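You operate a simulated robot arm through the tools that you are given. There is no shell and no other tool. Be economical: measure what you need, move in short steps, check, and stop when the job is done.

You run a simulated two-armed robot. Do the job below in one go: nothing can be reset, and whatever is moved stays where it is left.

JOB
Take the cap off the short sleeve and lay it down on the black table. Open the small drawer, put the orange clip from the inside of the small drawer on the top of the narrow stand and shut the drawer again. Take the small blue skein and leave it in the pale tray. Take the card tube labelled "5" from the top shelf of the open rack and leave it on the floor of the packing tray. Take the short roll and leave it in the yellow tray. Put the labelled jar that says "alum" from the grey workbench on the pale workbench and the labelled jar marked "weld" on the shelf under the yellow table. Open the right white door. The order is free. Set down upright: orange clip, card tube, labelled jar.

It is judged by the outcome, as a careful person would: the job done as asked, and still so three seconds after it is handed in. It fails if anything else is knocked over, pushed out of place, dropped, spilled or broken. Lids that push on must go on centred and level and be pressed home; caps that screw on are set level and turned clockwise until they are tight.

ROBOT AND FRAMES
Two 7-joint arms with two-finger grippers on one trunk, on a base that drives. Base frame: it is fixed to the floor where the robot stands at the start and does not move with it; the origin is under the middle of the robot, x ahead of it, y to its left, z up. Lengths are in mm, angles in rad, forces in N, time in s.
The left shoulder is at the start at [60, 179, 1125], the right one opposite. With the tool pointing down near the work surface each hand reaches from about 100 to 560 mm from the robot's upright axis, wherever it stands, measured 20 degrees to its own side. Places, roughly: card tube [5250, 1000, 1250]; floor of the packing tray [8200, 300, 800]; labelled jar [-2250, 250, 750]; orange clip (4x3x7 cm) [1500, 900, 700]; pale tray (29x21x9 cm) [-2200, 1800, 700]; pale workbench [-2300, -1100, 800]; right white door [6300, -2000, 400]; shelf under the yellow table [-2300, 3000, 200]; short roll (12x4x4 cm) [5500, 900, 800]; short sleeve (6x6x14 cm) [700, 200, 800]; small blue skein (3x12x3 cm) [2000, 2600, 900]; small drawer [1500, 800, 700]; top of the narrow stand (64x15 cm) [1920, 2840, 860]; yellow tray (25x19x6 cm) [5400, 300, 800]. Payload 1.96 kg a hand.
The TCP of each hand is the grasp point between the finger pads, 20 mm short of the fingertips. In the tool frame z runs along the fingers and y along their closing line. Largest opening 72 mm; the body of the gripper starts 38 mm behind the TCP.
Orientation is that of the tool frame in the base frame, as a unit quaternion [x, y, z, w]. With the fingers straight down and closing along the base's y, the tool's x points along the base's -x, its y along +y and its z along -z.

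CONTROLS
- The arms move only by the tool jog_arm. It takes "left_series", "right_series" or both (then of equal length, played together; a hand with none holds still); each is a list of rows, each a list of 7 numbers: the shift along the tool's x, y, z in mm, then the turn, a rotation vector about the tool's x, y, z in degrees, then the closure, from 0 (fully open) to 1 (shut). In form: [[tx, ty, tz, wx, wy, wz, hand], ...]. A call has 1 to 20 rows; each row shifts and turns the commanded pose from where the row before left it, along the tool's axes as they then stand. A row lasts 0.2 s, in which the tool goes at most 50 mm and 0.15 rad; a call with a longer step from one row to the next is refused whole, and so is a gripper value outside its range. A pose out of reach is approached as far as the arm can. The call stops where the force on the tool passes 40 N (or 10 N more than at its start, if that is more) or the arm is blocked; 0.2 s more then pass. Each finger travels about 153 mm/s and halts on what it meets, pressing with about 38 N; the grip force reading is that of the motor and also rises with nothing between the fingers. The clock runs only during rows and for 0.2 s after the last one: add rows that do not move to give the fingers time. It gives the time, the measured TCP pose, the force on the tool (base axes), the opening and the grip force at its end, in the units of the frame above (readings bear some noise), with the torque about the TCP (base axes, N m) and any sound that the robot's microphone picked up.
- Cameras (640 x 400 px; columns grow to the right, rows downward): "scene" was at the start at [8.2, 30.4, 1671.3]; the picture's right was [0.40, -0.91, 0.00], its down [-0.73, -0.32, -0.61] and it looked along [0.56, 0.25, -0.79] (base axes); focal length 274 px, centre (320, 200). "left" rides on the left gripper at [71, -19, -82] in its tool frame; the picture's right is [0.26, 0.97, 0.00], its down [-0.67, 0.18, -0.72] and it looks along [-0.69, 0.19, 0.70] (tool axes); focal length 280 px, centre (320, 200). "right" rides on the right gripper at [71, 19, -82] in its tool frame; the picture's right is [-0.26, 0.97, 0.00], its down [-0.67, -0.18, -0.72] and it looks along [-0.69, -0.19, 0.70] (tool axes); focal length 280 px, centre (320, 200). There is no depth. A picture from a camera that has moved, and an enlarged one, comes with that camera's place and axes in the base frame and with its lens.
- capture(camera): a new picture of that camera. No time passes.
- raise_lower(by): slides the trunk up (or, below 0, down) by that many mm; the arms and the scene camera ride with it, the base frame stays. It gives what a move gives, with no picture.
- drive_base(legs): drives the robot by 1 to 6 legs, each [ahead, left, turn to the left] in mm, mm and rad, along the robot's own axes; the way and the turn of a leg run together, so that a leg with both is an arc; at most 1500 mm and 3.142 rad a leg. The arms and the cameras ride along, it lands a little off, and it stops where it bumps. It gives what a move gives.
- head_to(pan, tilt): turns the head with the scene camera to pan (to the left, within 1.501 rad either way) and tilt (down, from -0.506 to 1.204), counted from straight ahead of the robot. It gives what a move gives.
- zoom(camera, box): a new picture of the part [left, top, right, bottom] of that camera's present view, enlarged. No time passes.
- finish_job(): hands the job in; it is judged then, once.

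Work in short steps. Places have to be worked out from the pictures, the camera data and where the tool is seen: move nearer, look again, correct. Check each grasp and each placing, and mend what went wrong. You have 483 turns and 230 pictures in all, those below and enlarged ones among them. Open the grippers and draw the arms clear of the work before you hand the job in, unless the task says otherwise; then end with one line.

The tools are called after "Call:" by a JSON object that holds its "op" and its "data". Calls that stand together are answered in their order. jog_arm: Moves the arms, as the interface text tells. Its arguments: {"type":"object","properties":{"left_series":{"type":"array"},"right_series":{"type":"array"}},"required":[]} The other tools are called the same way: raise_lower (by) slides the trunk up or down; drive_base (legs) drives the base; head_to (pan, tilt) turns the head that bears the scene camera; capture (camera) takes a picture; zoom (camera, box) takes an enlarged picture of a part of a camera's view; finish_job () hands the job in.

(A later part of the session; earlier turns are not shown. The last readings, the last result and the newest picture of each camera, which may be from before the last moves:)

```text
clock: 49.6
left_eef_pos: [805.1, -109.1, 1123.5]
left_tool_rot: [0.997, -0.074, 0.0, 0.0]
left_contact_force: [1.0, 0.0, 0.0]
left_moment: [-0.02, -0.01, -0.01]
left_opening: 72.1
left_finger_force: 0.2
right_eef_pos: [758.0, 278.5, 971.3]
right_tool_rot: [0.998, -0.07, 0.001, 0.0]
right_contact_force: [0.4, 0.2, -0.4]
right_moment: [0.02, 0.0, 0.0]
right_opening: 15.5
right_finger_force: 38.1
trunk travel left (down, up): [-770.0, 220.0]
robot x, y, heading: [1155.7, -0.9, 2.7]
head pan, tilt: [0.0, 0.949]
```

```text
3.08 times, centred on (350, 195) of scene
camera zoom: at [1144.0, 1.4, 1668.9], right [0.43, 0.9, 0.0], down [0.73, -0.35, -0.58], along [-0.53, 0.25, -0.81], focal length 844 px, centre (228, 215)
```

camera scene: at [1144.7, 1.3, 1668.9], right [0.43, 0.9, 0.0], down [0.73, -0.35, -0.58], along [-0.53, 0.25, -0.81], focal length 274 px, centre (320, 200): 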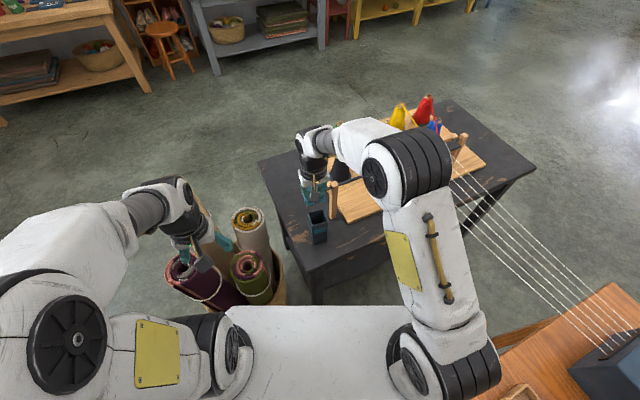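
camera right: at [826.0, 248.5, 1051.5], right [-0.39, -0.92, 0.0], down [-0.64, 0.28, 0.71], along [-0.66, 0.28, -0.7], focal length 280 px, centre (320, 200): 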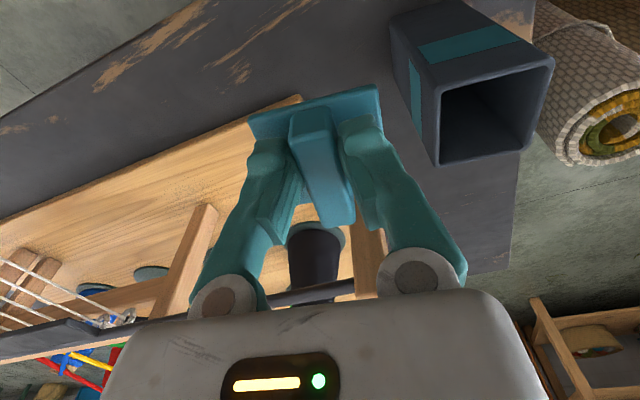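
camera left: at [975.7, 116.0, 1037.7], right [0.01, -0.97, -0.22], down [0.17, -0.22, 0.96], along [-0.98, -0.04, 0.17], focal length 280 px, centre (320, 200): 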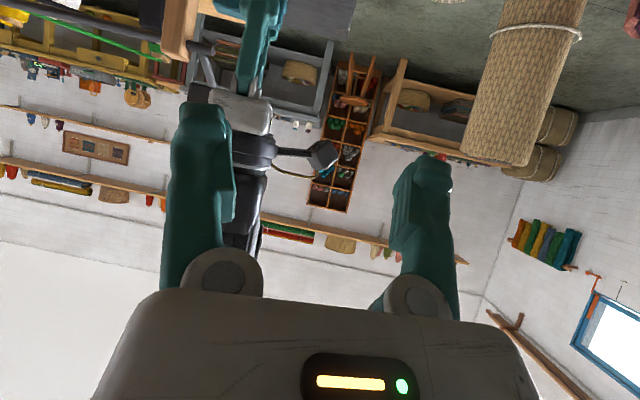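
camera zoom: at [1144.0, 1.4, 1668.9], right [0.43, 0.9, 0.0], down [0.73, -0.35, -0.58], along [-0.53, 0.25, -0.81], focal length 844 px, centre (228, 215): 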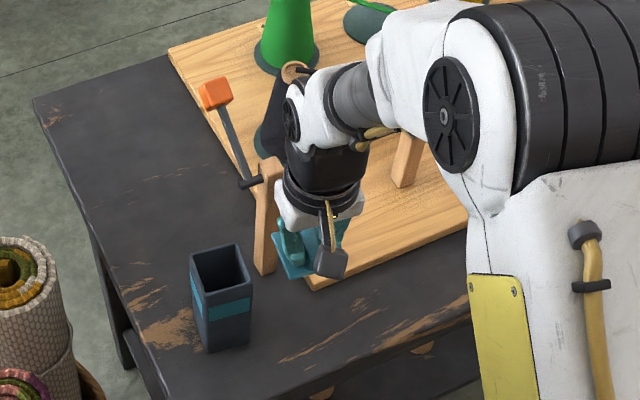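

The cap needs a bit more clearance from the board corner and the table edge. I shift to about [752, 266] and lower until contact.

Call:
{"op": "jog_arm", "data": {"right_series": [[-4.3, 12.7, 0, 0, 0, 0, 1], [0, 0, 40, 0, 0, 0, 1], [0, 0, 40, 0, 0, 0, 1], [0, 0, 20, 0, 0, 0, 1]]}}

Call:
{"op": "jog_arm", "data": {"right_series": [[0, 0, 3, 0, 0, 0, 1], [0, 0, 3, 0, 0, 0, 1], [0, 0, 3, 0, 0, 0, 1], [0, 0, 3, 0, 0, 0, 1], [0, 0, 3, 0, 0, 0, 1], [0, 0, 3, 0, 0, 0, 1], [0, 0, 3, 0, 0, 0, 1], [0, 0, 3, 0, 0, 0, 1], [0, 0, 3, 0, 0, 0, 1], [0, 0, 3, 0, 0, 0, 1], [0, 0, 3, 0, 0, 0, 1], [0, 0, 3, 0, 0, 0, 1]]}}

Call:
{"op": "capture", "data": {"camera": "right"}}

Call:
{"op": "zoom", "data": {"camera": "scene", "box": [270, 130, 430, 260]}}

```text
clock: 50.6
left_eef_pos: [804.8, -110.3, 1122.6]
left_tool_rot: [0.997, -0.075, 0.001, 0.0]
left_contact_force: [0.0, -0.6, -0.1]
left_moment: [-0.05, 0.02, 0.01]
left_opening: 72.0
left_finger_force: 0.1
right_eef_pos: [749.9, 269.2, 872.8]
right_tool_rot: [0.998, -0.07, 0.0, 0.001]
right_contact_force: [0.0, 0.7, 0.2]
right_moment: [-0.02, 0.0, 0.03]
right_opening: 15.6
right_finger_force: 37.7
trunk travel left (down, up): [-770.0, 220.0]
robot x, y, heading: [1156.1, -6.4, 2.699]
head pan, tilt: [0.0, 0.949]
```

```text
clock: 53.2
left_eef_pos: [805.0, -110.5, 1122.3]
left_tool_rot: [0.997, -0.076, 0.0, 0.0]
left_contact_force: [1.1, -0.4, -0.1]
left_moment: [0.01, 0.02, 0.02]
left_opening: 72.2
left_finger_force: 0.1
right_eef_pos: [749.8, 266.3, 836.3]
right_tool_rot: [0.998, -0.07, 0.0, 0.0]
right_contact_force: [0.1, 0.0, -0.1]
right_moment: [0.0, -0.02, 0.0]
right_opening: 15.6
right_finger_force: 38.6
trunk travel left (down, up): [-770.0, 220.0]
robot x, y, heading: [1156.0, -6.1, 2.696]
head pan, tilt: [0.0, 0.949]
```

```text
193 pictures are left
camera right: at [817.2, 236.9, 916.5], right [-0.39, -0.92, 0.0], down [-0.64, 0.28, 0.72], along [-0.66, 0.28, -0.7], focal length 280 px, centre (320, 200)
```

right: 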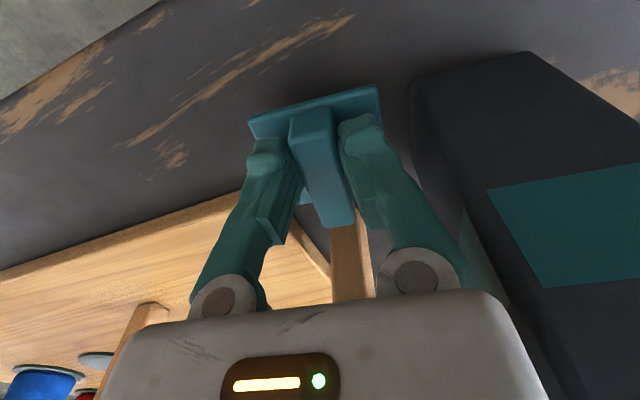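

```text
3.08 times, centred on (350, 195) of scene
camera zoom: at [1144.7, 1.2, 1668.9], right [0.43, 0.9, 0.0], down [0.73, -0.35, -0.58], along [-0.53, 0.25, -0.81], focal length 844 px, centre (228, 215)
```

zoom: 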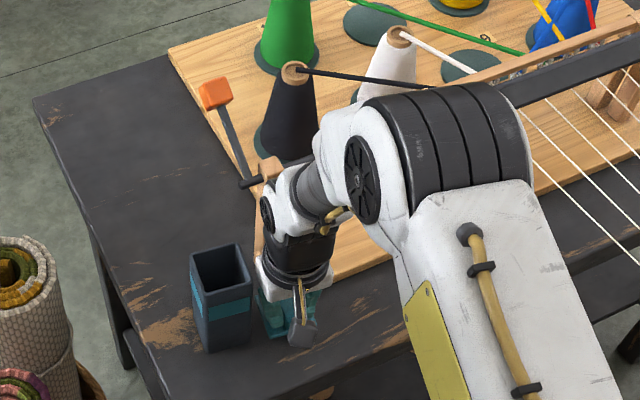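

Nothing has been touched yet at 836, so I continue down in small steps.

Call:
{"op": "jog_arm", "data": {"right_series": [[0, 0, 2, 0, 0, 0, 1], [0, 0, 2, 0, 0, 0, 1], [0, 0, 2, 0, 0, 0, 1], [0, 0, 2, 0, 0, 0, 1], [0, 0, 2, 0, 0, 0, 1], [0, 0, 2, 0, 0, 0, 1], [0, 0, 2, 0, 0, 0, 1], [0, 0, 2, 0, 0, 0, 1]]}}

```text
clock: 55.0
left_eef_pos: [805.2, -111.0, 1122.1]
left_tool_rot: [0.997, -0.074, -0.001, 0.0]
left_contact_force: [-0.4, -0.1, -0.4]
left_moment: [0.0, 0.02, 0.0]
left_opening: 72.0
left_finger_force: 0.1
right_eef_pos: [750.7, 265.7, 820.2]
right_tool_rot: [0.998, -0.069, 0.001, 0.0]
right_contact_force: [-0.3, -0.6, -0.7]
right_moment: [0.0, 0.0, 0.01]
right_opening: 15.9
right_finger_force: 38.4
trunk travel left (down, up): [-770.0, 220.0]
robot x, y, heading: [1155.2, -2.0, 2.698]
head pan, tilt: [0.0, 0.949]
```

Call:
{"op": "jog_arm", "data": {"right_series": [[0, 0, 2, 0, 0, 0, 1], [0, 0, 2, 0, 0, 0, 1], [0, 0, 2, 0, 0, 0, 1], [0, 0, 2, 0, 0, 0, 1], [0, 0, 2, 0, 0, 0, 1], [0, 0, 2, 0, 0, 0, 1], [0, 0, 2, 0, 0, 0, 1], [0, 0, 2, 0, 0, 0, 1]]}}

Call:
{"op": "capture", "data": {"camera": "right"}}

```text
clock: 56.3
left_eef_pos: [808.2, -112.6, 1123.6]
left_tool_rot: [0.997, -0.075, -0.002, 0.0]
left_contact_force: [-0.1, -0.3, -0.4]
left_moment: [-0.02, -0.04, -0.03]
left_opening: 71.9
left_finger_force: 0.0
right_eef_pos: [750.5, 266.9, 814.0]
right_tool_rot: [0.997, -0.071, -0.003, -0.002]
right_contact_force: [9.2, -2.3, 27.2]
right_moment: [-0.09, -0.47, 0.0]
right_opening: 15.4
right_finger_force: 37.9
trunk travel left (down, up): [-770.0, 220.0]
robot x, y, heading: [1158.4, -8.3, 2.698]
head pan, tilt: [0.0, 0.949]
stopped in row 6 (right hand): the force on the tool passed its limit at 43 N (the readings are from after the stop); the commanded pose is now the measured one
```

```text
191 pictures are left
camera right: at [818.2, 236.8, 893.5], right [-0.39, -0.92, 0.0], down [-0.64, 0.27, 0.72], along [-0.66, 0.28, -0.69], focal length 280 px, centre (320, 200)
```

right: 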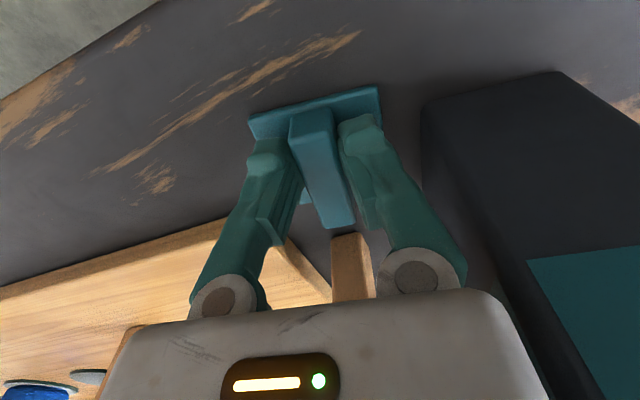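

The cap touches down at TCP 814. I ease off a millimetre, open the fingers part-way and lift.

Call:
{"op": "jog_arm", "data": {"right_series": [[0, 0, -1, 0, 0, 0, 1], [0, 0, 0, 0, 0, 0, 0.6], [0, 0, 0, 0, 0, 0, 0.5], [0, 0, 0, 0, 0, 0, 0.5], [0, 0, -15, 0, 0, 0, 0.5], [0, 0, -30, 0, 0, 0, 0.5], [0, 0, -45, 0, 0, 0, 0.5], [0, 0, -45, 0, 0, 0, 0.5], [0, 0, -45, 0, 0, 0, 0.5], [0, 0, -45, 0, 0, 0, 0.5]]}}

Call:
{"op": "capture", "data": {"camera": "right"}}

```text
clock: 58.5
left_eef_pos: [804.8, -112.3, 1123.2]
left_tool_rot: [0.997, -0.075, -0.001, 0.0]
left_contact_force: [0.1, 0.6, 1.0]
left_moment: [0.01, 0.03, 0.05]
left_opening: 71.9
left_finger_force: 0.1
right_eef_pos: [750.8, 265.9, 1037.9]
right_tool_rot: [0.998, -0.07, -0.002, 0.0]
right_contact_force: [0.6, -1.0, 0.6]
right_moment: [-0.05, 0.01, -0.01]
right_opening: 35.9
right_finger_force: 0.0
trunk travel left (down, up): [-770.0, 220.0]
robot x, y, heading: [1158.0, -3.9, 2.697]
head pan, tilt: [0.0, 0.949]
```

```text
190 pictures are left
camera right: at [817.8, 236.6, 1117.2], right [-0.39, -0.92, 0.0], down [-0.64, 0.27, 0.72], along [-0.66, 0.28, -0.7], focal length 280 px, centre (320, 200)
```

right: 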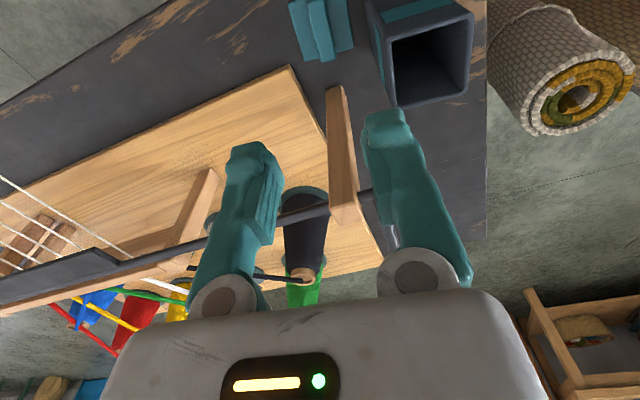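

The cap lies on the black table beside the open sleeve, undisturbed. Next is the drawer: I look toward the wooden table on my right.

Call:
{"op": "head_to", "data": {"pan": -1.4, "tilt": 0.7}}

Call:
{"op": "capture", "data": {"camera": "scene"}}

```text
clock: 60.0
left_eef_pos: [805.7, -110.7, 1122.8]
left_tool_rot: [0.997, -0.075, 0.0, 0.0]
left_contact_force: [-0.5, -0.4, -1.3]
left_moment: [0.0, 0.01, -0.02]
left_opening: 72.2
left_finger_force: 0.1
right_eef_pos: [749.3, 267.5, 1036.4]
right_tool_rot: [0.997, -0.071, -0.002, 0.0]
right_contact_force: [0.8, 0.1, -0.8]
right_moment: [0.01, -0.06, 0.02]
right_opening: 35.6
right_finger_force: 0.0
trunk travel left (down, up): [-770.0, 220.0]
robot x, y, heading: [1158.9, -3.6, 2.692]
head pan, tilt: [-1.4, 0.7]
```

```text
189 pictures are left
camera scene: at [1233.4, 51.7, 1688.7], right [0.96, -0.27, 0.0], down [-0.17, -0.62, -0.76], along [0.21, 0.74, -0.64], focal length 274 px, centre (320, 200)
```

scene: 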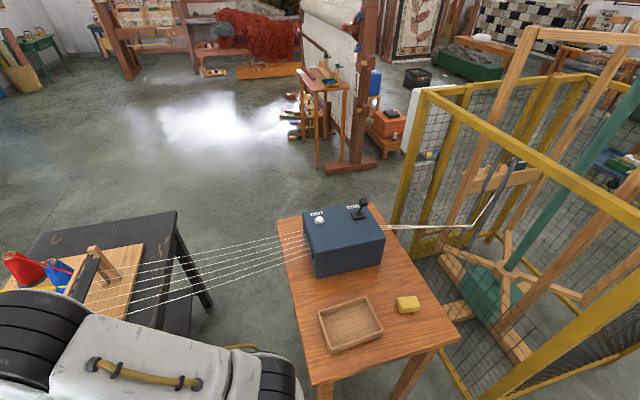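

No drawer shows on the sides I can see, so it must face the far side (+y). I raise and pull in the right arm, then drive round the west end of the long black table.

Call:
{"op": "jog_arm", "data": {"right_series": [[0, 0, -45, 0, 0, 0, 0.5], [0, 0, -45, 0, 0, 0, 0.5], [41, -21, -5, 0, 0, 0, 0], [41, -21, -5, 0, 0, 0, 0], [41, -21, -5, 0, 0, 0, 0], [41, -21, -5, 0, 0, 0, 0]]}}

Call:
{"op": "drive_base", "data": {"legs": [[-414, 660, 0], [0, 0, 0.443]]}}

Call:
{"op": "head_to", "data": {"pan": 0, "tilt": 0.5}}

Call:
{"op": "capture", "data": {"camera": "scene"}}

```text
clock: 61.4
left_eef_pos: [806.7, -111.3, 1122.4]
left_tool_rot: [0.997, -0.075, -0.001, 0.0]
left_contact_force: [0.0, -0.5, -0.5]
left_moment: [0.0, 0.03, 0.0]
left_opening: 72.1
left_finger_force: 0.0
right_eef_pos: [925.9, 328.1, 1124.9]
right_tool_rot: [0.998, -0.07, -0.003, 0.0]
right_contact_force: [0.5, -0.1, -0.2]
right_moment: [0.03, 0.0, -0.02]
right_opening: 71.9
right_finger_force: 0.1
right hand out of reach, approached as far as the arm can: row 2
trunk travel left (down, up): [-770.0, 220.0]
robot x, y, heading: [1158.2, -7.9, 2.693]
head pan, tilt: [-1.4, 0.7]
```

```text
clock: 67.0
left_eef_pos: [963.3, -1033.4, 1121.6]
left_tool_rot: [0.99, 0.14, 0.0, 0.0]
left_contact_force: [0.2, -0.1, 0.2]
left_moment: [-0.03, 0.01, 0.0]
left_opening: 71.9
left_finger_force: 0.1
right_eef_pos: [888.3, -584.9, 1124.2]
right_tool_rot: [0.989, 0.146, -0.002, 0.0]
right_contact_force: [-0.2, -0.4, -0.3]
right_moment: [-0.01, 0.02, 0.0]
right_opening: 72.2
right_finger_force: 0.1
trunk travel left (down, up): [-770.0, 220.0]
robot x, y, heading: [1237.6, -792.4, 3.128]
head pan, tilt: [-1.4, 0.7]
```

```text
clock: 68.5
left_eef_pos: [962.7, -1033.0, 1123.5]
left_tool_rot: [0.99, 0.139, 0.0, 0.0]
left_contact_force: [-0.4, 0.8, -0.2]
left_moment: [0.04, 0.01, -0.01]
left_opening: 71.9
left_finger_force: 0.0
right_eef_pos: [887.6, -584.7, 1123.2]
right_tool_rot: [0.989, 0.145, -0.001, 0.001]
right_contact_force: [0.8, 1.1, -0.3]
right_moment: [-0.01, -0.02, 0.02]
right_opening: 71.9
right_finger_force: 0.0
trunk travel left (down, up): [-770.0, 220.0]
robot x, y, heading: [1236.7, -788.0, 3.127]
head pan, tilt: [0.0, 0.499]
```

```text
188 pictures are left
camera scene: at [1206.6, -788.8, 1706.4], right [0.01, 1.0, 0.0], down [0.48, -0.01, -0.88], along [-0.88, 0.01, -0.48], focal length 274 px, centre (320, 200)
```

scene: 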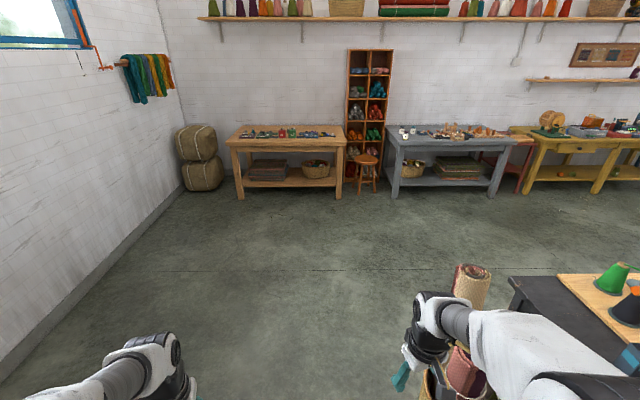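

The way west is clear. I drive west, then north along the table's west end, then east to the far side of the wooden table.

Call:
{"op": "drive_base", "data": {"legs": [[1500, 0, 0], [100, 0, -1.557], [1400, 0, 0], [1150, 0, 0], [0, 0, -1.571], [1100, 0, 0]]}}

Call:
{"op": "capture", "data": {"camera": "scene"}}

```text
clock: 100.9
left_eef_pos: [985.1, 2205.6, 1121.9]
left_tool_rot: [-0.164, 0.987, 0.0, 0.0]
left_contact_force: [0.1, 0.3, 0.0]
left_moment: [0.03, -0.01, -0.02]
left_opening: 72.0
left_finger_force: 0.0
right_eef_pos: [1083.8, 1760.6, 1123.7]
right_tool_rot: [-0.169, 0.986, -0.001, 0.003]
right_contact_force: [-0.5, 0.2, 0.1]
right_moment: [-0.02, -0.02, 0.0]
right_opening: 71.8
right_finger_force: 0.2
trunk travel left (down, up): [-770.0, 220.0]
robot x, y, heading: [722.6, 1945.6, 0.037]
head pan, tilt: [0.0, 0.499]
```

```text
187 pictures are left
camera scene: at [754.4, 1949.6, 1706.4], right [0.04, -1.0, 0.0], down [-0.48, -0.02, -0.88], along [0.88, 0.03, -0.48], focal length 274 px, centre (320, 200)
```

scene: 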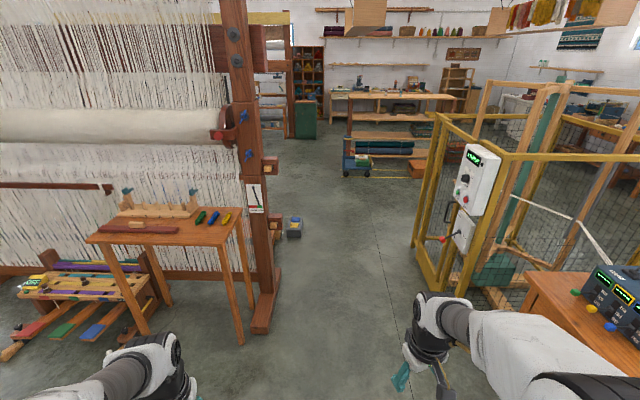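

I am north of the wooden table, with the narrow stand ahead on the left. I look at the wooden table's north side for the drawer and at the stand.

Call:
{"op": "head_to", "data": {"pan": -0.9, "tilt": 0.7}}

Call:
{"op": "capture", "data": {"camera": "scene"}}

Call:
{"op": "head_to", "data": {"pan": 0.6, "tilt": 0.6}}

Call:
{"op": "zoom", "data": {"camera": "scene", "box": [240, 60, 560, 260]}}

```text
clock: 102.1
left_eef_pos: [985.7, 2205.3, 1122.9]
left_tool_rot: [-0.164, 0.986, 0.0, 0.0]
left_contact_force: [-0.3, 1.3, -0.1]
left_moment: [-0.01, 0.02, -0.03]
left_opening: 71.9
left_finger_force: 0.0
right_eef_pos: [1083.7, 1760.0, 1125.3]
right_tool_rot: [-0.169, 0.986, 0.0, 0.002]
right_contact_force: [0.9, 0.2, 0.1]
right_moment: [0.01, 0.0, 0.0]
right_opening: 72.2
right_finger_force: 0.1
trunk travel left (down, up): [-770.0, 220.0]
robot x, y, heading: [723.4, 1944.6, 0.038]
head pan, tilt: [-0.901, 0.7]
```

```text
186 pictures are left
camera scene: at [719.0, 1881.7, 1688.7], right [-0.76, -0.65, 0.0], down [-0.42, 0.49, -0.77], along [0.5, -0.58, -0.64], focal length 274 px, centre (320, 200)
```

scene: 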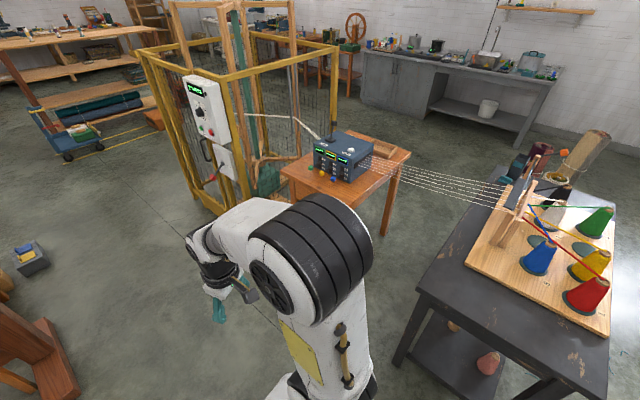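

```text
clock: 103.7
left_eef_pos: [985.2, 2204.6, 1122.6]
left_tool_rot: [-0.165, 0.986, 0.0, -0.001]
left_contact_force: [-0.3, 0.0, -0.1]
left_moment: [-0.02, 0.02, -0.01]
left_opening: 71.8
left_finger_force: 0.2
right_eef_pos: [1083.3, 1761.3, 1124.7]
right_tool_rot: [-0.169, 0.986, -0.001, 0.001]
right_contact_force: [-0.3, -0.4, -0.3]
right_moment: [0.04, 0.0, -0.02]
right_opening: 72.0
right_finger_force: 0.0
trunk travel left (down, up): [-770.0, 220.0]
robot x, y, heading: [723.8, 1950.8, 0.033]
head pan, tilt: [0.6, 0.6]
```

```text
2.00 times, centred on (400, 160) of scene
camera zoom: at [734.8, 1998.8, 1697.3], right [0.59, -0.8, 0.0], down [-0.45, -0.34, -0.83], along [0.66, 0.49, -0.56], focal length 548 px, centre (160, 280)
```

zoom: 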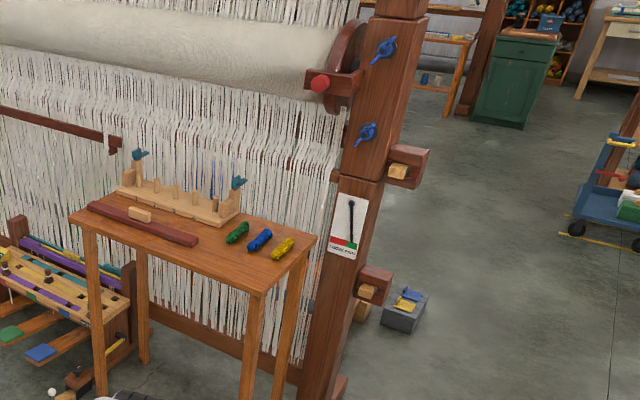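

The clip will go on the front part of the narrow stand's top, and the blue skein lies there near [2027, 2595]. Now I face the wooden table's north side.

Call:
{"op": "drive_base", "data": {"legs": [[570, 0, 0], [0, 0, -1.606], [320, 200, 0]]}}

Call:
{"op": "head_to", "data": {"pan": 0, "tilt": 0.75}}

Call:
{"op": "capture", "data": {"camera": "scene"}}

Call:
{"op": "capture", "data": {"camera": "right"}}

```text
clock: 112.7
left_eef_pos: [1766.5, 1401.8, 1123.1]
left_tool_rot: [0.58, 0.814, 0.0, -0.001]
left_contact_force: [1.0, -0.3, 0.6]
left_moment: [0.0, -0.01, 0.02]
left_opening: 72.3
left_finger_force: 0.1
right_eef_pos: [1323.6, 1302.3, 1125.0]
right_tool_rot: [0.577, 0.817, -0.001, 0.002]
right_contact_force: [0.9, 1.0, -0.6]
right_moment: [0.03, 0.03, 0.05]
right_opening: 72.0
right_finger_force: 0.1
trunk travel left (down, up): [-770.0, 220.0]
robot x, y, heading: [1509.4, 1662.8, -1.534]
head pan, tilt: [0.6, 0.6]
```

```text
clock: 113.7
left_eef_pos: [1768.2, 1401.4, 1123.1]
left_tool_rot: [0.581, 0.814, 0.0, 0.0]
left_contact_force: [-0.5, -0.7, -0.8]
left_moment: [0.0, -0.01, 0.0]
left_opening: 71.7
left_finger_force: 0.0
right_eef_pos: [1322.9, 1303.1, 1124.7]
right_tool_rot: [0.576, 0.817, -0.002, 0.002]
right_contact_force: [0.3, 0.0, 0.0]
right_moment: [0.03, 0.01, 0.0]
right_opening: 72.0
right_finger_force: 0.0
trunk travel left (down, up): [-770.0, 220.0]
robot x, y, heading: [1507.9, 1661.3, -1.536]
head pan, tilt: [0.0, 0.75]
```

```text
184 pictures are left
camera scene: at [1510.8, 1640.5, 1684.4], right [-1.0, -0.04, 0.0], down [-0.03, 0.68, -0.73], along [0.03, -0.73, -0.68], focal length 274 px, centre (320, 200)
```

scene: 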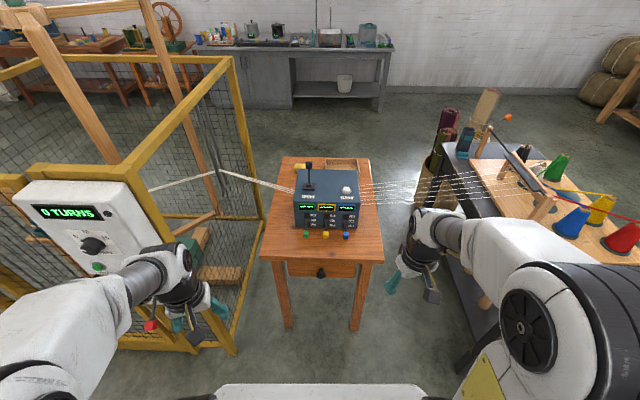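

```text
183 pictures are left
camera right: at [1317.3, 1376.4, 1204.8], right [1.0, 0.08, 0.0], down [0.05, -0.69, 0.72], along [0.06, -0.72, -0.7], focal length 280 px, centre (320, 200)
```

right: 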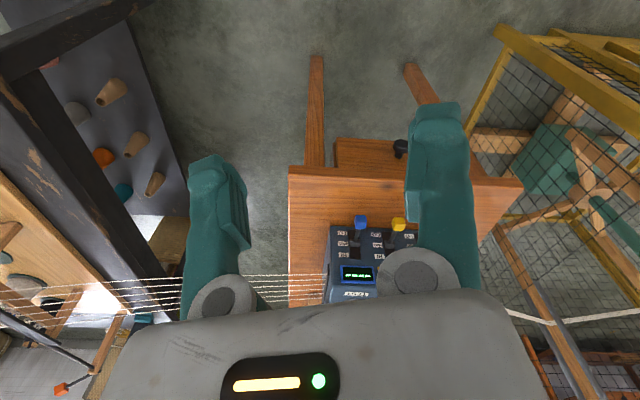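

The drawer is on this side, with its dark knob at about [1531, 1012, 678]. I pull the left hand away from the cage panel, lower the trunk, and bring the right hand tilted 45° toward the knob.

Call:
{"op": "jog_arm", "data": {"left_series": [[38, -8, 0, 0, 0, 0, 0], [38, -8, 0, 0, 0, 0, 0], [38, -8, 0, 0, 0, 0, 0]]}}

Call:
{"op": "raise_lower", "data": {"by": -250}}

Call:
{"op": "jog_arm", "data": {"right_series": [[0, 0, 0, 0, 0, 6.5, 0], [0, 0, 0, 0, 0, 6.5, 0], [0, 0, 0, 0, 0, 6.5, 0], [0, 0, 0, 0, -7.5, 0, 0], [0, 0, 0, 0, -7.5, 0, 0], [0, 0, 0, 0, -7.5, 0, 0], [0, 0, 0, 0, -7.5, 0, 0], [0, 0, 0, 0, -7.5, 0, 0], [0, 0, 0, 0, -7.5, 0, 0]]}}

Call:
{"op": "jog_arm", "data": {"right_series": [[-10.4, 29.7, 33.6, 0, 0, 0, 0.4], [-10.4, 29.7, 33.6, 0, 0, 0, 0.4], [-10.4, 29.7, 33.6, 0, 0, 0, 0.4], [-10.4, 29.7, 33.6, 0, 0, 0, 0.4], [-10.4, 29.7, 33.6, 0, 0, 0, 0.4], [-10.4, 29.7, 33.6, 0, 0, 0, 0.4]]}}

Call:
{"op": "capture", "data": {"camera": "right"}}

```text
clock: 114.5
left_eef_pos: [1739.9, 1400.2, 1134.7]
left_tool_rot: [0.581, 0.814, 0.0, -0.002]
left_contact_force: [-0.4, 0.1, 0.3]
left_moment: [0.0, -0.01, 0.03]
left_opening: 71.9
left_finger_force: 0.0
left hand out of reach, approached as far as the arm can: row 1, 2, 3
right_eef_pos: [1321.8, 1304.3, 1124.5]
right_tool_rot: [0.576, 0.817, -0.001, 0.002]
right_contact_force: [-0.1, 0.4, 0.2]
right_moment: [-0.03, 0.05, 0.02]
right_opening: 71.9
right_finger_force: 0.1
trunk travel left (down, up): [-770.0, 220.0]
robot x, y, heading: [1509.7, 1660.9, -1.535]
head pan, tilt: [0.0, 0.75]
```

```text
clock: 117.1
left_eef_pos: [1740.8, 1400.6, 884.6]
left_tool_rot: [0.581, 0.814, 0.0, 0.0]
left_contact_force: [0.3, 0.4, -0.2]
left_moment: [0.02, 0.01, 0.0]
left_opening: 71.8
left_finger_force: 0.1
right_eef_pos: [1323.2, 1302.3, 875.2]
right_tool_rot: [0.576, 0.817, -0.002, 0.002]
right_contact_force: [0.5, 0.5, -0.4]
right_moment: [0.02, 0.01, 0.01]
right_opening: 71.9
right_finger_force: 0.1
trunk travel left (down, up): [-520.0, 470.0]
robot x, y, heading: [1507.4, 1661.9, -1.533]
head pan, tilt: [0.0, 0.75]
```

```text
clock: 119.1
left_eef_pos: [1741.7, 1398.9, 884.5]
left_tool_rot: [0.581, 0.814, 0.0, 0.0]
left_contact_force: [0.1, -0.4, 0.5]
left_moment: [0.0, -0.01, 0.02]
left_opening: 71.9
left_finger_force: 0.1
right_eef_pos: [1319.3, 1231.7, 894.7]
right_tool_rot: [0.653, 0.653, -0.271, 0.271]
right_contact_force: [-0.1, -0.4, -0.1]
right_moment: [0.01, -0.02, 0.04]
right_opening: 72.0
right_finger_force: 0.1
right hand out of reach, approached as far as the arm can: row 6, 7, 8, 9
trunk travel left (down, up): [-520.0, 470.0]
robot x, y, heading: [1508.1, 1666.0, -1.536]
head pan, tilt: [0.0, 0.75]
```

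```text
clock: 120.5
left_eef_pos: [1739.8, 1398.9, 883.8]
left_tool_rot: [0.58, 0.814, 0.0, -0.001]
left_contact_force: [-0.4, 0.2, 0.6]
left_moment: [0.03, 0.0, -0.03]
left_opening: 72.1
left_finger_force: 0.1
right_eef_pos: [1500.1, 1046.2, 797.7]
right_tool_rot: [0.653, 0.653, -0.271, 0.272]
right_contact_force: [0.4, -0.6, 0.3]
right_moment: [-0.02, 0.02, -0.02]
right_opening: 43.2
right_finger_force: 0.2
trunk travel left (down, up): [-520.0, 470.0]
robot x, y, heading: [1510.7, 1663.7, -1.531]
head pan, tilt: [0.0, 0.75]
```

```text
182 pictures are left
camera right: at [1519.1, 1154.5, 804.0], right [0.97, -0.18, 0.19], down [-0.18, 0.03, 0.98], along [-0.19, -0.98, 0.0], focal length 280 px, centre (320, 200)
```

right: 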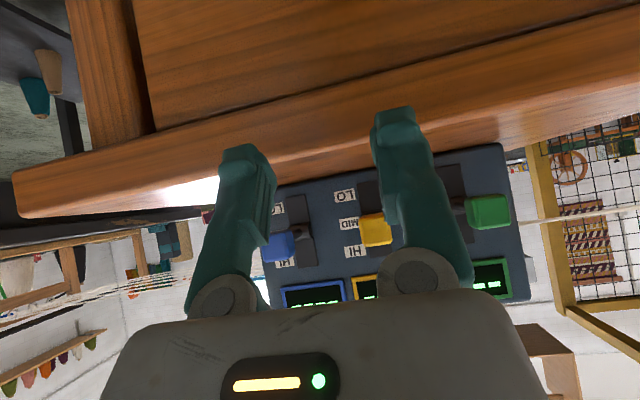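

The fingertips are just in front of the table edge, whose top is at about z 785. I back off and lower to bring the knob into view.

Call:
{"op": "jog_arm", "data": {"right_series": [[43, 10, -4, 0, 0, 0, 0.4], [43, 10, -4, 0, 0, 0, 0.4], [10, 10, 0, 0, 0, 0, 0.4]]}}

Call:
{"op": "capture", "data": {"camera": "right"}}

```text
clock: 121.3
left_eef_pos: [1739.4, 1400.1, 883.3]
left_tool_rot: [0.581, 0.814, 0.001, -0.001]
left_contact_force: [-0.5, 0.4, -0.3]
left_moment: [-0.01, 0.01, 0.01]
left_opening: 72.2
left_finger_force: 0.0
right_eef_pos: [1528.8, 1119.0, 736.2]
right_tool_rot: [0.652, 0.653, -0.272, 0.272]
right_contact_force: [-0.7, 0.2, 0.1]
right_moment: [-0.01, -0.01, 0.0]
right_opening: 43.2
right_finger_force: 0.1
trunk travel left (down, up): [-520.0, 470.0]
robot x, y, heading: [1508.9, 1663.1, -1.53]
head pan, tilt: [0.0, 0.75]
```

```text
181 pictures are left
camera right: at [1546.8, 1227.1, 742.1], right [0.97, -0.18, 0.19], down [-0.18, 0.03, 0.98], along [-0.19, -0.98, 0.0], focal length 280 px, centre (320, 200)
```

right: 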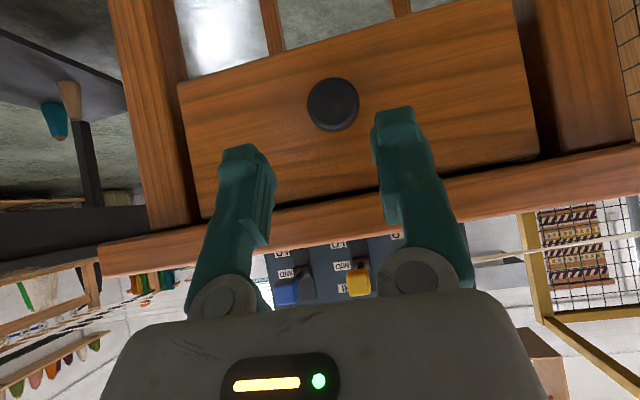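

The knob is at [1529, ~1020, 674] and about 38 mm wide. I open fully and move in along the tool axis in two stages.

Call:
{"op": "jog_arm", "data": {"right_series": [[-13, 0, 30, 0, 0, 0, 0], [-13, 0, 30, 0, 0, 0, 0], [0, 0, 20, 0, 0, 0, 0]]}}

Call:
{"op": "capture", "data": {"camera": "right"}}

```text
clock: 122.1
left_eef_pos: [1740.3, 1399.4, 883.6]
left_tool_rot: [0.581, 0.814, 0.001, -0.001]
left_contact_force: [-0.1, 0.0, 0.0]
left_moment: [0.01, 0.0, 0.0]
left_opening: 71.8
left_finger_force: 0.0
right_eef_pos: [1528.7, 1044.9, 696.0]
right_tool_rot: [0.652, 0.654, -0.271, 0.273]
right_contact_force: [0.0, 0.1, 0.4]
right_moment: [0.01, 0.02, 0.01]
right_opening: 72.0
right_finger_force: 0.0
trunk travel left (down, up): [-520.0, 470.0]
robot x, y, heading: [1509.1, 1664.1, -1.536]
head pan, tilt: [0.0, 0.75]
```

```text
180 pictures are left
camera right: at [1547.2, 1152.1, 701.4], right [0.97, -0.18, 0.19], down [-0.18, 0.03, 0.98], along [-0.19, -0.98, 0.0], focal length 280 px, centre (320, 200)
```

right: 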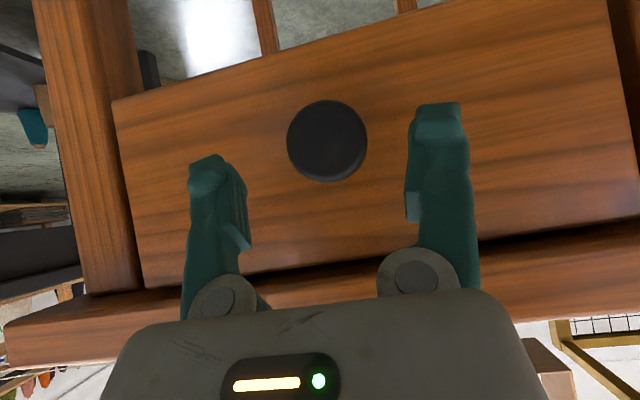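

The knob's front face is at y ≈1013. I move the fingers around it and close.

Call:
{"op": "jog_arm", "data": {"right_series": [[-5, 0, 20, 0, 0, 0, 0], [-5, 0, 19, 0, 0, 0, 0], [0, 0, 0, 0, 0, 0, 0.5], [0, 0, 0, 0, 0, 0, 1], [0, 0, 0, 0, 0, 0, 1], [0, 0, 0, 0, 0, 0, 1]]}}

Call:
{"op": "capture", "data": {"camera": "right"}}

```text
clock: 123.5
left_eef_pos: [1743.1, 1402.3, 884.6]
left_tool_rot: [0.58, 0.815, 0.0, 0.0]
left_contact_force: [0.0, 1.4, -0.5]
left_moment: [0.01, -0.02, 0.01]
left_opening: 71.9
left_finger_force: 0.0
right_eef_pos: [1530.5, 1011.2, 675.0]
right_tool_rot: [0.651, 0.654, -0.272, 0.273]
right_contact_force: [23.8, 23.3, -6.3]
right_moment: [0.1, -0.22, -0.03]
right_opening: 32.9
right_finger_force: 39.7
trunk travel left (down, up): [-520.0, 470.0]
robot x, y, heading: [1508.2, 1661.7, -1.534]
head pan, tilt: [0.0, 0.75]
```

```text
179 pictures are left
camera right: at [1549.3, 1119.2, 680.9], right [0.97, -0.18, 0.19], down [-0.18, 0.03, 0.98], along [-0.18, -0.98, 0.0], focal length 280 px, centre (320, 200)
```

right: 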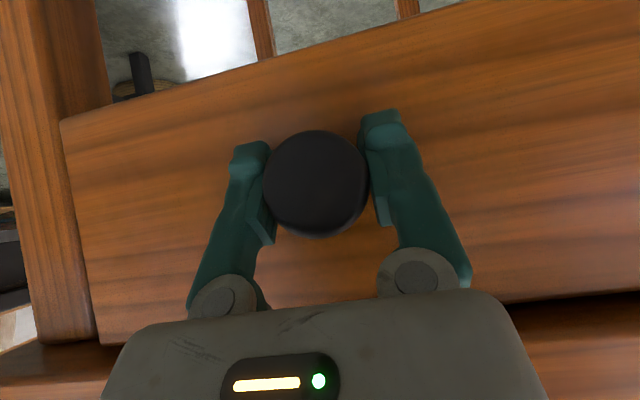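

The knob is gripped. I pull along +y in small steps and watch the force.

Call:
{"op": "jog_arm", "data": {"right_series": [[5, 1, -5, 0, 0, 0, 1], [7, 0, -7, 0, 0, 0, 1], [10, 0, -10, 0, 0, 0, 1], [10, 0, -10, 0, 0, 0, 1]]}}

Call:
{"op": "capture", "data": {"camera": "right"}}

```text
clock: 124.5
left_eef_pos: [1742.4, 1399.3, 882.7]
left_tool_rot: [0.581, 0.814, 0.0, -0.002]
left_contact_force: [0.8, 0.4, 0.5]
left_moment: [-0.03, -0.01, 0.02]
left_opening: 72.1
left_finger_force: 0.2
right_eef_pos: [1530.9, 1054.5, 675.4]
right_tool_rot: [0.651, 0.655, -0.27, 0.272]
right_contact_force: [30.3, 1.6, -10.6]
right_moment: [-0.91, 0.1, -0.1]
right_opening: 32.9
right_finger_force: 39.8
trunk travel left (down, up): [-520.0, 470.0]
robot x, y, heading: [1514.0, 1660.7, -1.528]
head pan, tilt: [0.0, 0.75]
```

```text
178 pictures are left
camera right: at [1549.5, 1161.7, 680.9], right [0.97, -0.18, 0.18], down [-0.18, 0.03, 0.98], along [-0.18, -0.98, 0.0], focal length 280 px, centre (320, 200)
```

right: 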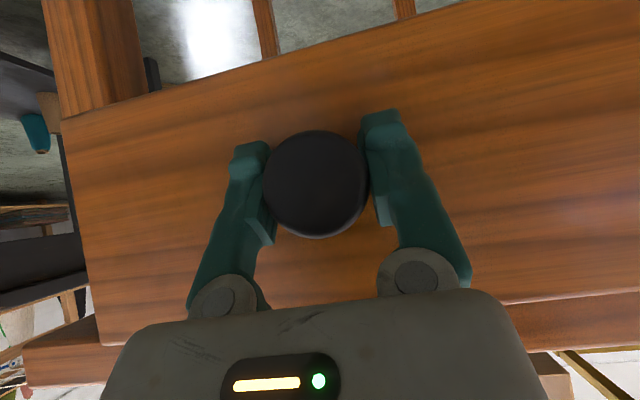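

The drawer slides. I relieve the sideways force by shifting slightly and keep pulling.

Call:
{"op": "jog_arm", "data": {"right_series": [[0, 3, 0, 0, 0, 0, 1], [14, 1, -14, 0, 0, 0, 1], [14, 0, -14, 0, 0, 0, 1], [14, 0, -14, 0, 0, 0, 1]]}}

Call:
{"op": "capture", "data": {"camera": "scene"}}

```text
clock: 125.5
left_eef_pos: [1740.2, 1399.0, 884.0]
left_tool_rot: [0.581, 0.814, 0.0, -0.001]
left_contact_force: [-0.4, -0.9, 0.9]
left_moment: [-0.01, -0.03, 0.0]
left_opening: 72.1
left_finger_force: 0.0
right_eef_pos: [1530.7, 1111.3, 675.0]
right_tool_rot: [0.653, 0.653, -0.272, 0.271]
right_contact_force: [9.9, 1.1, -7.4]
right_moment: [0.64, 0.11, -0.19]
right_opening: 33.0
right_finger_force: 40.0
trunk travel left (down, up): [-520.0, 470.0]
robot x, y, heading: [1506.2, 1659.8, -1.532]
head pan, tilt: [0.0, 0.75]
```

```text
177 pictures are left
camera scene: at [1512.2, 1639.2, 1434.4], right [-1.0, -0.04, 0.0], down [-0.03, 0.68, -0.73], along [0.03, -0.73, -0.68], focal length 274 px, centre (320, 200)
```

scene: 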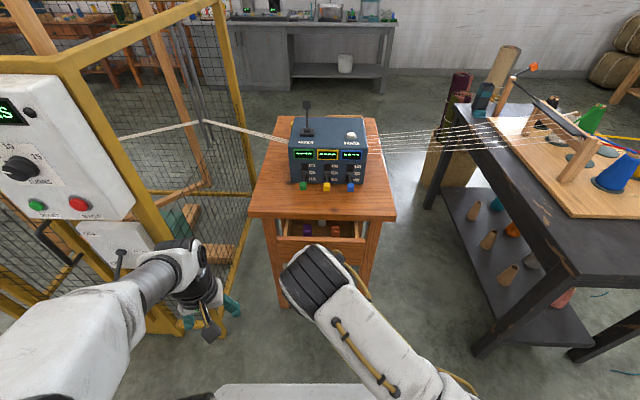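

Inside I can see purple, grey and orange items. I pull about 60 mm more.

Call:
{"op": "jog_arm", "data": {"right_series": [[14, 0, -14, 0, 0, 0, 1], [14, 0, -14, 0, 0, 0, 1], [14, 0, -14, 0, 0, 0, 1]]}}

Call:
{"op": "zoom", "data": {"camera": "scene", "box": [240, 190, 400, 290]}}

```text
clock: 126.3
left_eef_pos: [1740.8, 1397.7, 883.4]
left_tool_rot: [0.581, 0.814, 0.001, 0.0]
left_contact_force: [1.1, 0.0, -0.7]
left_moment: [-0.01, -0.01, -0.04]
left_opening: 72.0
left_finger_force: 0.1
right_eef_pos: [1532.0, 1172.2, 675.2]
right_tool_rot: [0.653, 0.654, -0.272, 0.27]
right_contact_force: [7.4, 1.0, -20.6]
right_moment: [-0.51, 0.12, -0.18]
right_opening: 32.7
right_finger_force: 40.7
trunk travel left (down, up): [-520.0, 470.0]
robot x, y, heading: [1505.3, 1660.8, -1.536]
head pan, tilt: [0.0, 0.75]
```

```text
4.00 times, centred on (320, 240) of scene
camera zoom: at [1512.1, 1638.2, 1434.1], right [-1.0, -0.04, 0.0], down [-0.03, 0.68, -0.73], along [0.03, -0.73, -0.68], focal length 1097 px, centre (320, 40)
```

zoom: 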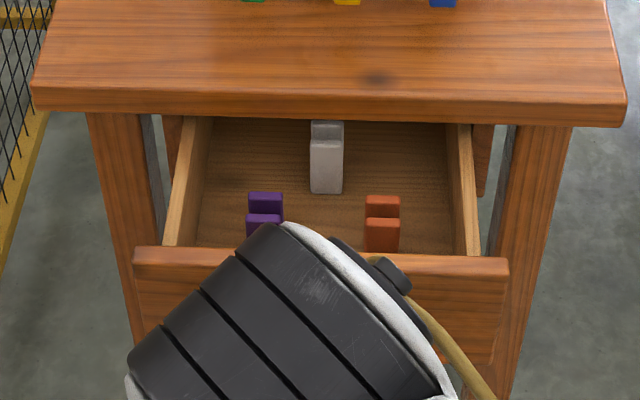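

The orange clip stands upright in the drawer at about [1481, 1055], with a purple clip to its left and a grey one behind. I pull the drawer another 30 mm, then release the knob and back away.

Call:
{"op": "jog_arm", "data": {"right_series": [[10, 0, -12, 0, 0, 0, 1], [10, 0, -12, 0, 0, 0, 1], [0, 0, 0, 0, 0, 0, 0.4], [0, 0, 0, 0, 0, 0, 0], [0, 0, 0, 0, 0, 0, 0], [14, 0, -20, 0, 0, 0, 0], [14, 0, -20, 0, 0, 0, 0], [10, 0, -25, 0, 0, 0, 0]]}}

Call:
{"op": "capture", "data": {"camera": "right"}}

```text
clock: 128.1
left_eef_pos: [1740.6, 1400.2, 884.7]
left_tool_rot: [0.581, 0.814, 0.0, 0.0]
left_contact_force: [-0.5, 1.2, 0.2]
left_moment: [0.01, 0.05, 0.0]
left_opening: 72.1
left_finger_force: 0.0
right_eef_pos: [1531.8, 1277.0, 697.6]
right_tool_rot: [0.653, 0.653, -0.272, 0.272]
right_contact_force: [0.0, 0.4, -0.2]
right_moment: [0.01, -0.05, 0.01]
right_opening: 72.1
right_finger_force: 0.1
trunk travel left (down, up): [-520.0, 470.0]
robot x, y, heading: [1514.7, 1660.6, -1.532]
head pan, tilt: [0.0, 0.75]
```

```text
175 pictures are left
camera right: at [1550.4, 1385.1, 703.6], right [0.97, -0.18, 0.19], down [-0.18, 0.03, 0.98], along [-0.19, -0.98, 0.0], focal length 280 px, centre (320, 200)
```

right: 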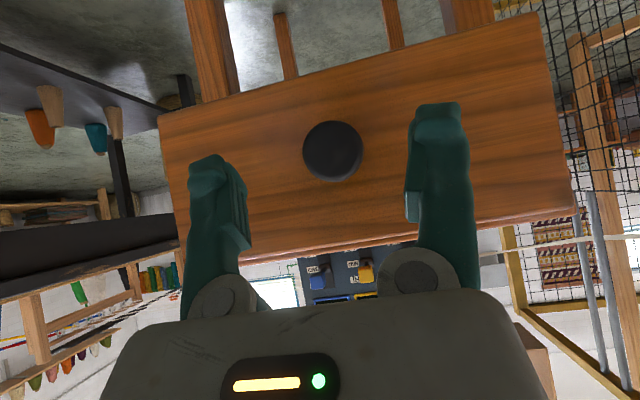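

Released. I raise the right hand and turn its fingers down, then look into the drawer.

Call:
{"op": "jog_arm", "data": {"right_series": [[-28, 0, -28, 0, 0, 0, 0], [-28, 0, -28, 0, 0, 0, 0], [-28, 0, -28, 0, 0, 0, 0], [-28, 0, -28, 0, 0, 0, 0], [-28, 0, -28, 0, 0, 0, 0], [0, 0, 0, 0, 7.5, 0, 0], [0, 0, 0, 0, 7.5, 0, 0], [0, 0, 0, 0, 7.5, 0, 0], [0, 0, 0, 0, 7.5, 0, 0], [0, 0, 0, 0, 7.5, 0, 0], [0, 0, 0, 0, 7.5, 0, 0]]}}

Call:
{"op": "capture", "data": {"camera": "right"}}

Call:
{"op": "zoom", "data": {"camera": "scene", "box": [240, 190, 400, 290]}}

```text
clock: 130.5
left_eef_pos: [1740.3, 1399.4, 884.5]
left_tool_rot: [0.581, 0.814, 0.0, 0.0]
left_contact_force: [0.1, 0.1, 0.2]
left_moment: [0.02, -0.02, 0.0]
left_opening: 72.0
left_finger_force: 0.1
right_eef_pos: [1532.7, 1276.5, 897.1]
right_tool_rot: [0.706, 0.708, 0.0, 0.001]
right_contact_force: [-0.1, 0.3, -0.1]
right_moment: [0.01, 0.0, 0.02]
right_opening: 72.0
right_finger_force: 0.0
trunk travel left (down, up): [-520.0, 470.0]
robot x, y, heading: [1511.1, 1661.5, -1.53]
head pan, tilt: [0.0, 0.75]
```

```text
174 pictures are left
camera right: at [1550.9, 1347.3, 976.6], right [0.97, -0.26, 0.0], down [-0.18, -0.67, 0.72], along [-0.19, -0.69, -0.7], focal length 280 px, centre (320, 200)
```

right: 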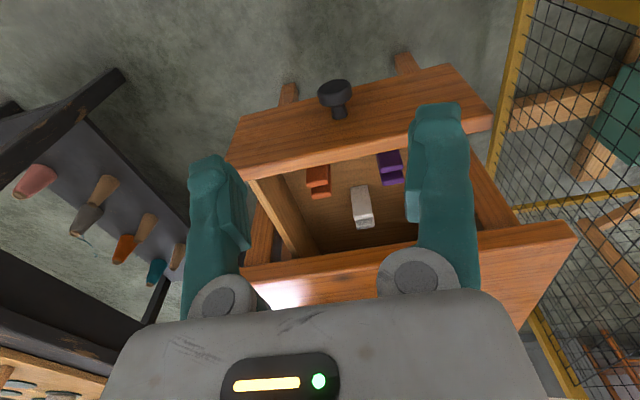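

```text
4.00 times, centred on (320, 240) of scene
camera zoom: at [1510.9, 1639.4, 1434.4], right [-1.0, -0.04, 0.0], down [-0.03, 0.68, -0.73], along [0.03, -0.73, -0.68], focal length 1097 px, centre (320, 40)
```

zoom: 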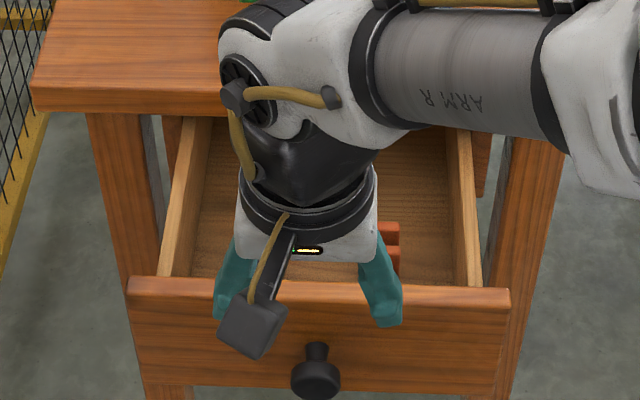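

Call:
{"op": "zoom", "data": {"camera": "right", "box": [270, 140, 430, 240]}}

```text
4.00 times, centred on (350, 190) of right
camera zoom: at [1550.9, 1347.3, 976.6], right [0.97, -0.26, 0.0], down [-0.18, -0.67, 0.72], along [-0.19, -0.69, -0.7], focal length 1122 px, centre (200, 240)
```

zoom: 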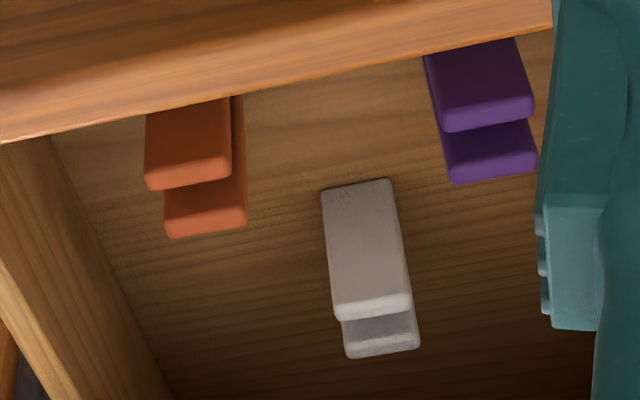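

The orange clip stands at about [1481, 1095], 30 mm wide along x with its top near z 710. I drive 70 mm closer and move the right hand above it.

Call:
{"op": "drive_base", "data": {"legs": [[70, 0, 0]]}}

```text
clock: 131.5
left_eef_pos: [1742.0, 1328.9, 884.0]
left_tool_rot: [0.581, 0.814, 0.0, 0.0]
left_contact_force: [0.2, 0.0, 0.8]
left_moment: [0.0, -0.01, 0.01]
left_opening: 72.1
left_finger_force: 0.0
right_eef_pos: [1533.6, 1204.6, 895.4]
right_tool_rot: [0.707, 0.708, -0.001, 0.001]
right_contact_force: [-0.3, -0.3, -0.1]
right_moment: [0.04, 0.02, 0.02]
right_opening: 72.1
right_finger_force: 0.1
trunk travel left (down, up): [-520.0, 470.0]
robot x, y, heading: [1511.5, 1594.4, -1.533]
head pan, tilt: [0.0, 0.75]
```

Call:
{"op": "jog_arm", "data": {"right_series": [[-36, -17, 0, 0, 0, 0, 0.3], [-36, -17, 0, 0, 0, 0, 0.3], [-36, -17, 20, 0, 0, 0, 0.3], [0, 0, 35, 0, 0, 0, 0.3], [0, 0, 30, 0, 0, 0, 0.3]]}}

Call:
{"op": "capture", "data": {"camera": "right"}}

Call:
{"op": "zoom", "data": {"camera": "scene", "box": [240, 190, 400, 290]}}

```text
clock: 132.7
left_eef_pos: [1742.9, 1327.7, 884.1]
left_tool_rot: [0.58, 0.814, 0.001, 0.0]
left_contact_force: [-0.2, -0.5, -0.7]
left_moment: [0.02, 0.04, -0.03]
left_opening: 71.9
left_finger_force: 0.2
right_eef_pos: [1484.0, 1098.3, 813.2]
right_tool_rot: [0.706, 0.708, -0.001, 0.002]
right_contact_force: [-1.0, -1.2, -0.5]
right_moment: [0.01, -0.01, -0.01]
right_opening: 50.5
right_finger_force: 0.0
trunk travel left (down, up): [-520.0, 470.0]
robot x, y, heading: [1514.5, 1592.0, -1.532]
head pan, tilt: [0.0, 0.75]
```

```text
171 pictures are left
camera right: at [1503.0, 1169.5, 892.8], right [0.97, -0.26, 0.0], down [-0.18, -0.67, 0.72], along [-0.19, -0.69, -0.7], focal length 280 px, centre (320, 200)
```

right: 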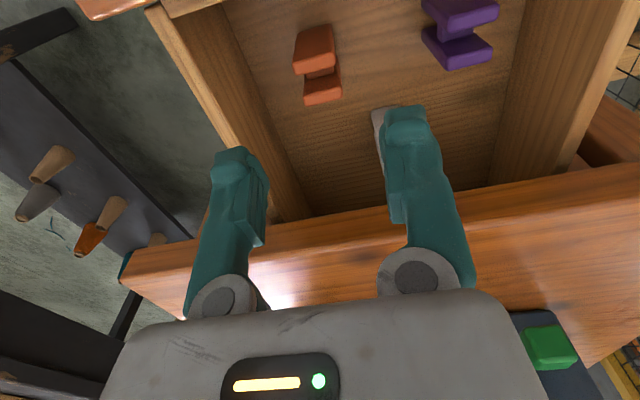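

```text
4.00 times, centred on (320, 240) of scene
camera zoom: at [1513.3, 1568.5, 1434.4], right [-1.0, -0.04, 0.0], down [-0.03, 0.68, -0.73], along [0.03, -0.73, -0.68], focal length 1097 px, centre (320, 40)
```

zoom: 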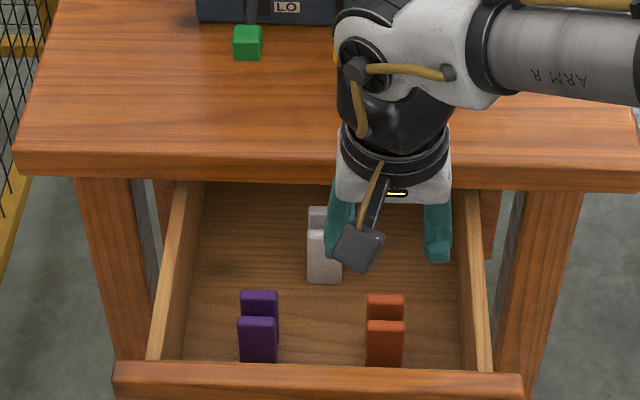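

The clip is U-shaped with its prongs up, centred at [1481, 1094] with its top at z≈708. I adjust and lower to grasp it low on its sides.

Call:
{"op": "jog_arm", "data": {"right_series": [[-4, -3, 35, 0, 0, 0, 0.3], [0, 0, 35, 0, 0, 0, 0.3], [0, 0, 35, 0, 0, 0, 0.3], [0, 0, 28, 0, 0, 0, 0.3]]}}

Call:
{"op": "capture", "data": {"camera": "right"}}

```text
clock: 133.7
left_eef_pos: [1742.4, 1329.1, 884.9]
left_tool_rot: [0.581, 0.814, 0.001, -0.001]
left_contact_force: [0.5, 0.7, -0.5]
left_moment: [0.03, 0.01, -0.01]
left_opening: 72.3
left_finger_force: 0.1
right_eef_pos: [1483.1, 1091.5, 680.9]
right_tool_rot: [0.707, 0.707, -0.001, 0.001]
right_contact_force: [0.0, 1.4, 0.1]
right_moment: [0.02, 0.03, -0.02]
right_opening: 50.2
right_finger_force: 0.1
trunk travel left (down, up): [-520.0, 470.0]
robot x, y, heading: [1516.6, 1594.3, -1.536]
head pan, tilt: [0.0, 0.75]
```

```text
169 pictures are left
camera right: at [1501.2, 1162.2, 761.0], right [0.97, -0.26, 0.0], down [-0.18, -0.67, 0.72], along [-0.19, -0.69, -0.7], focal length 280 px, centre (320, 200)
```

right: 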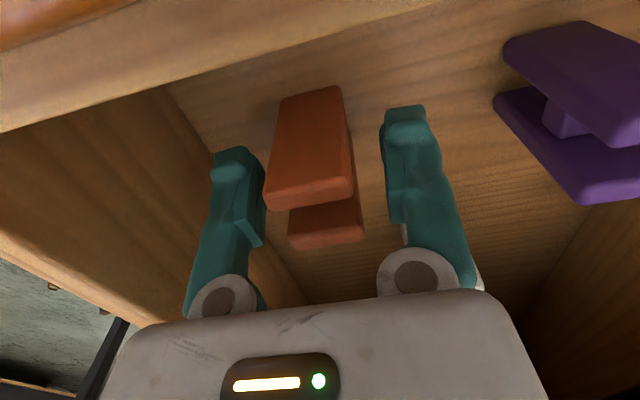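

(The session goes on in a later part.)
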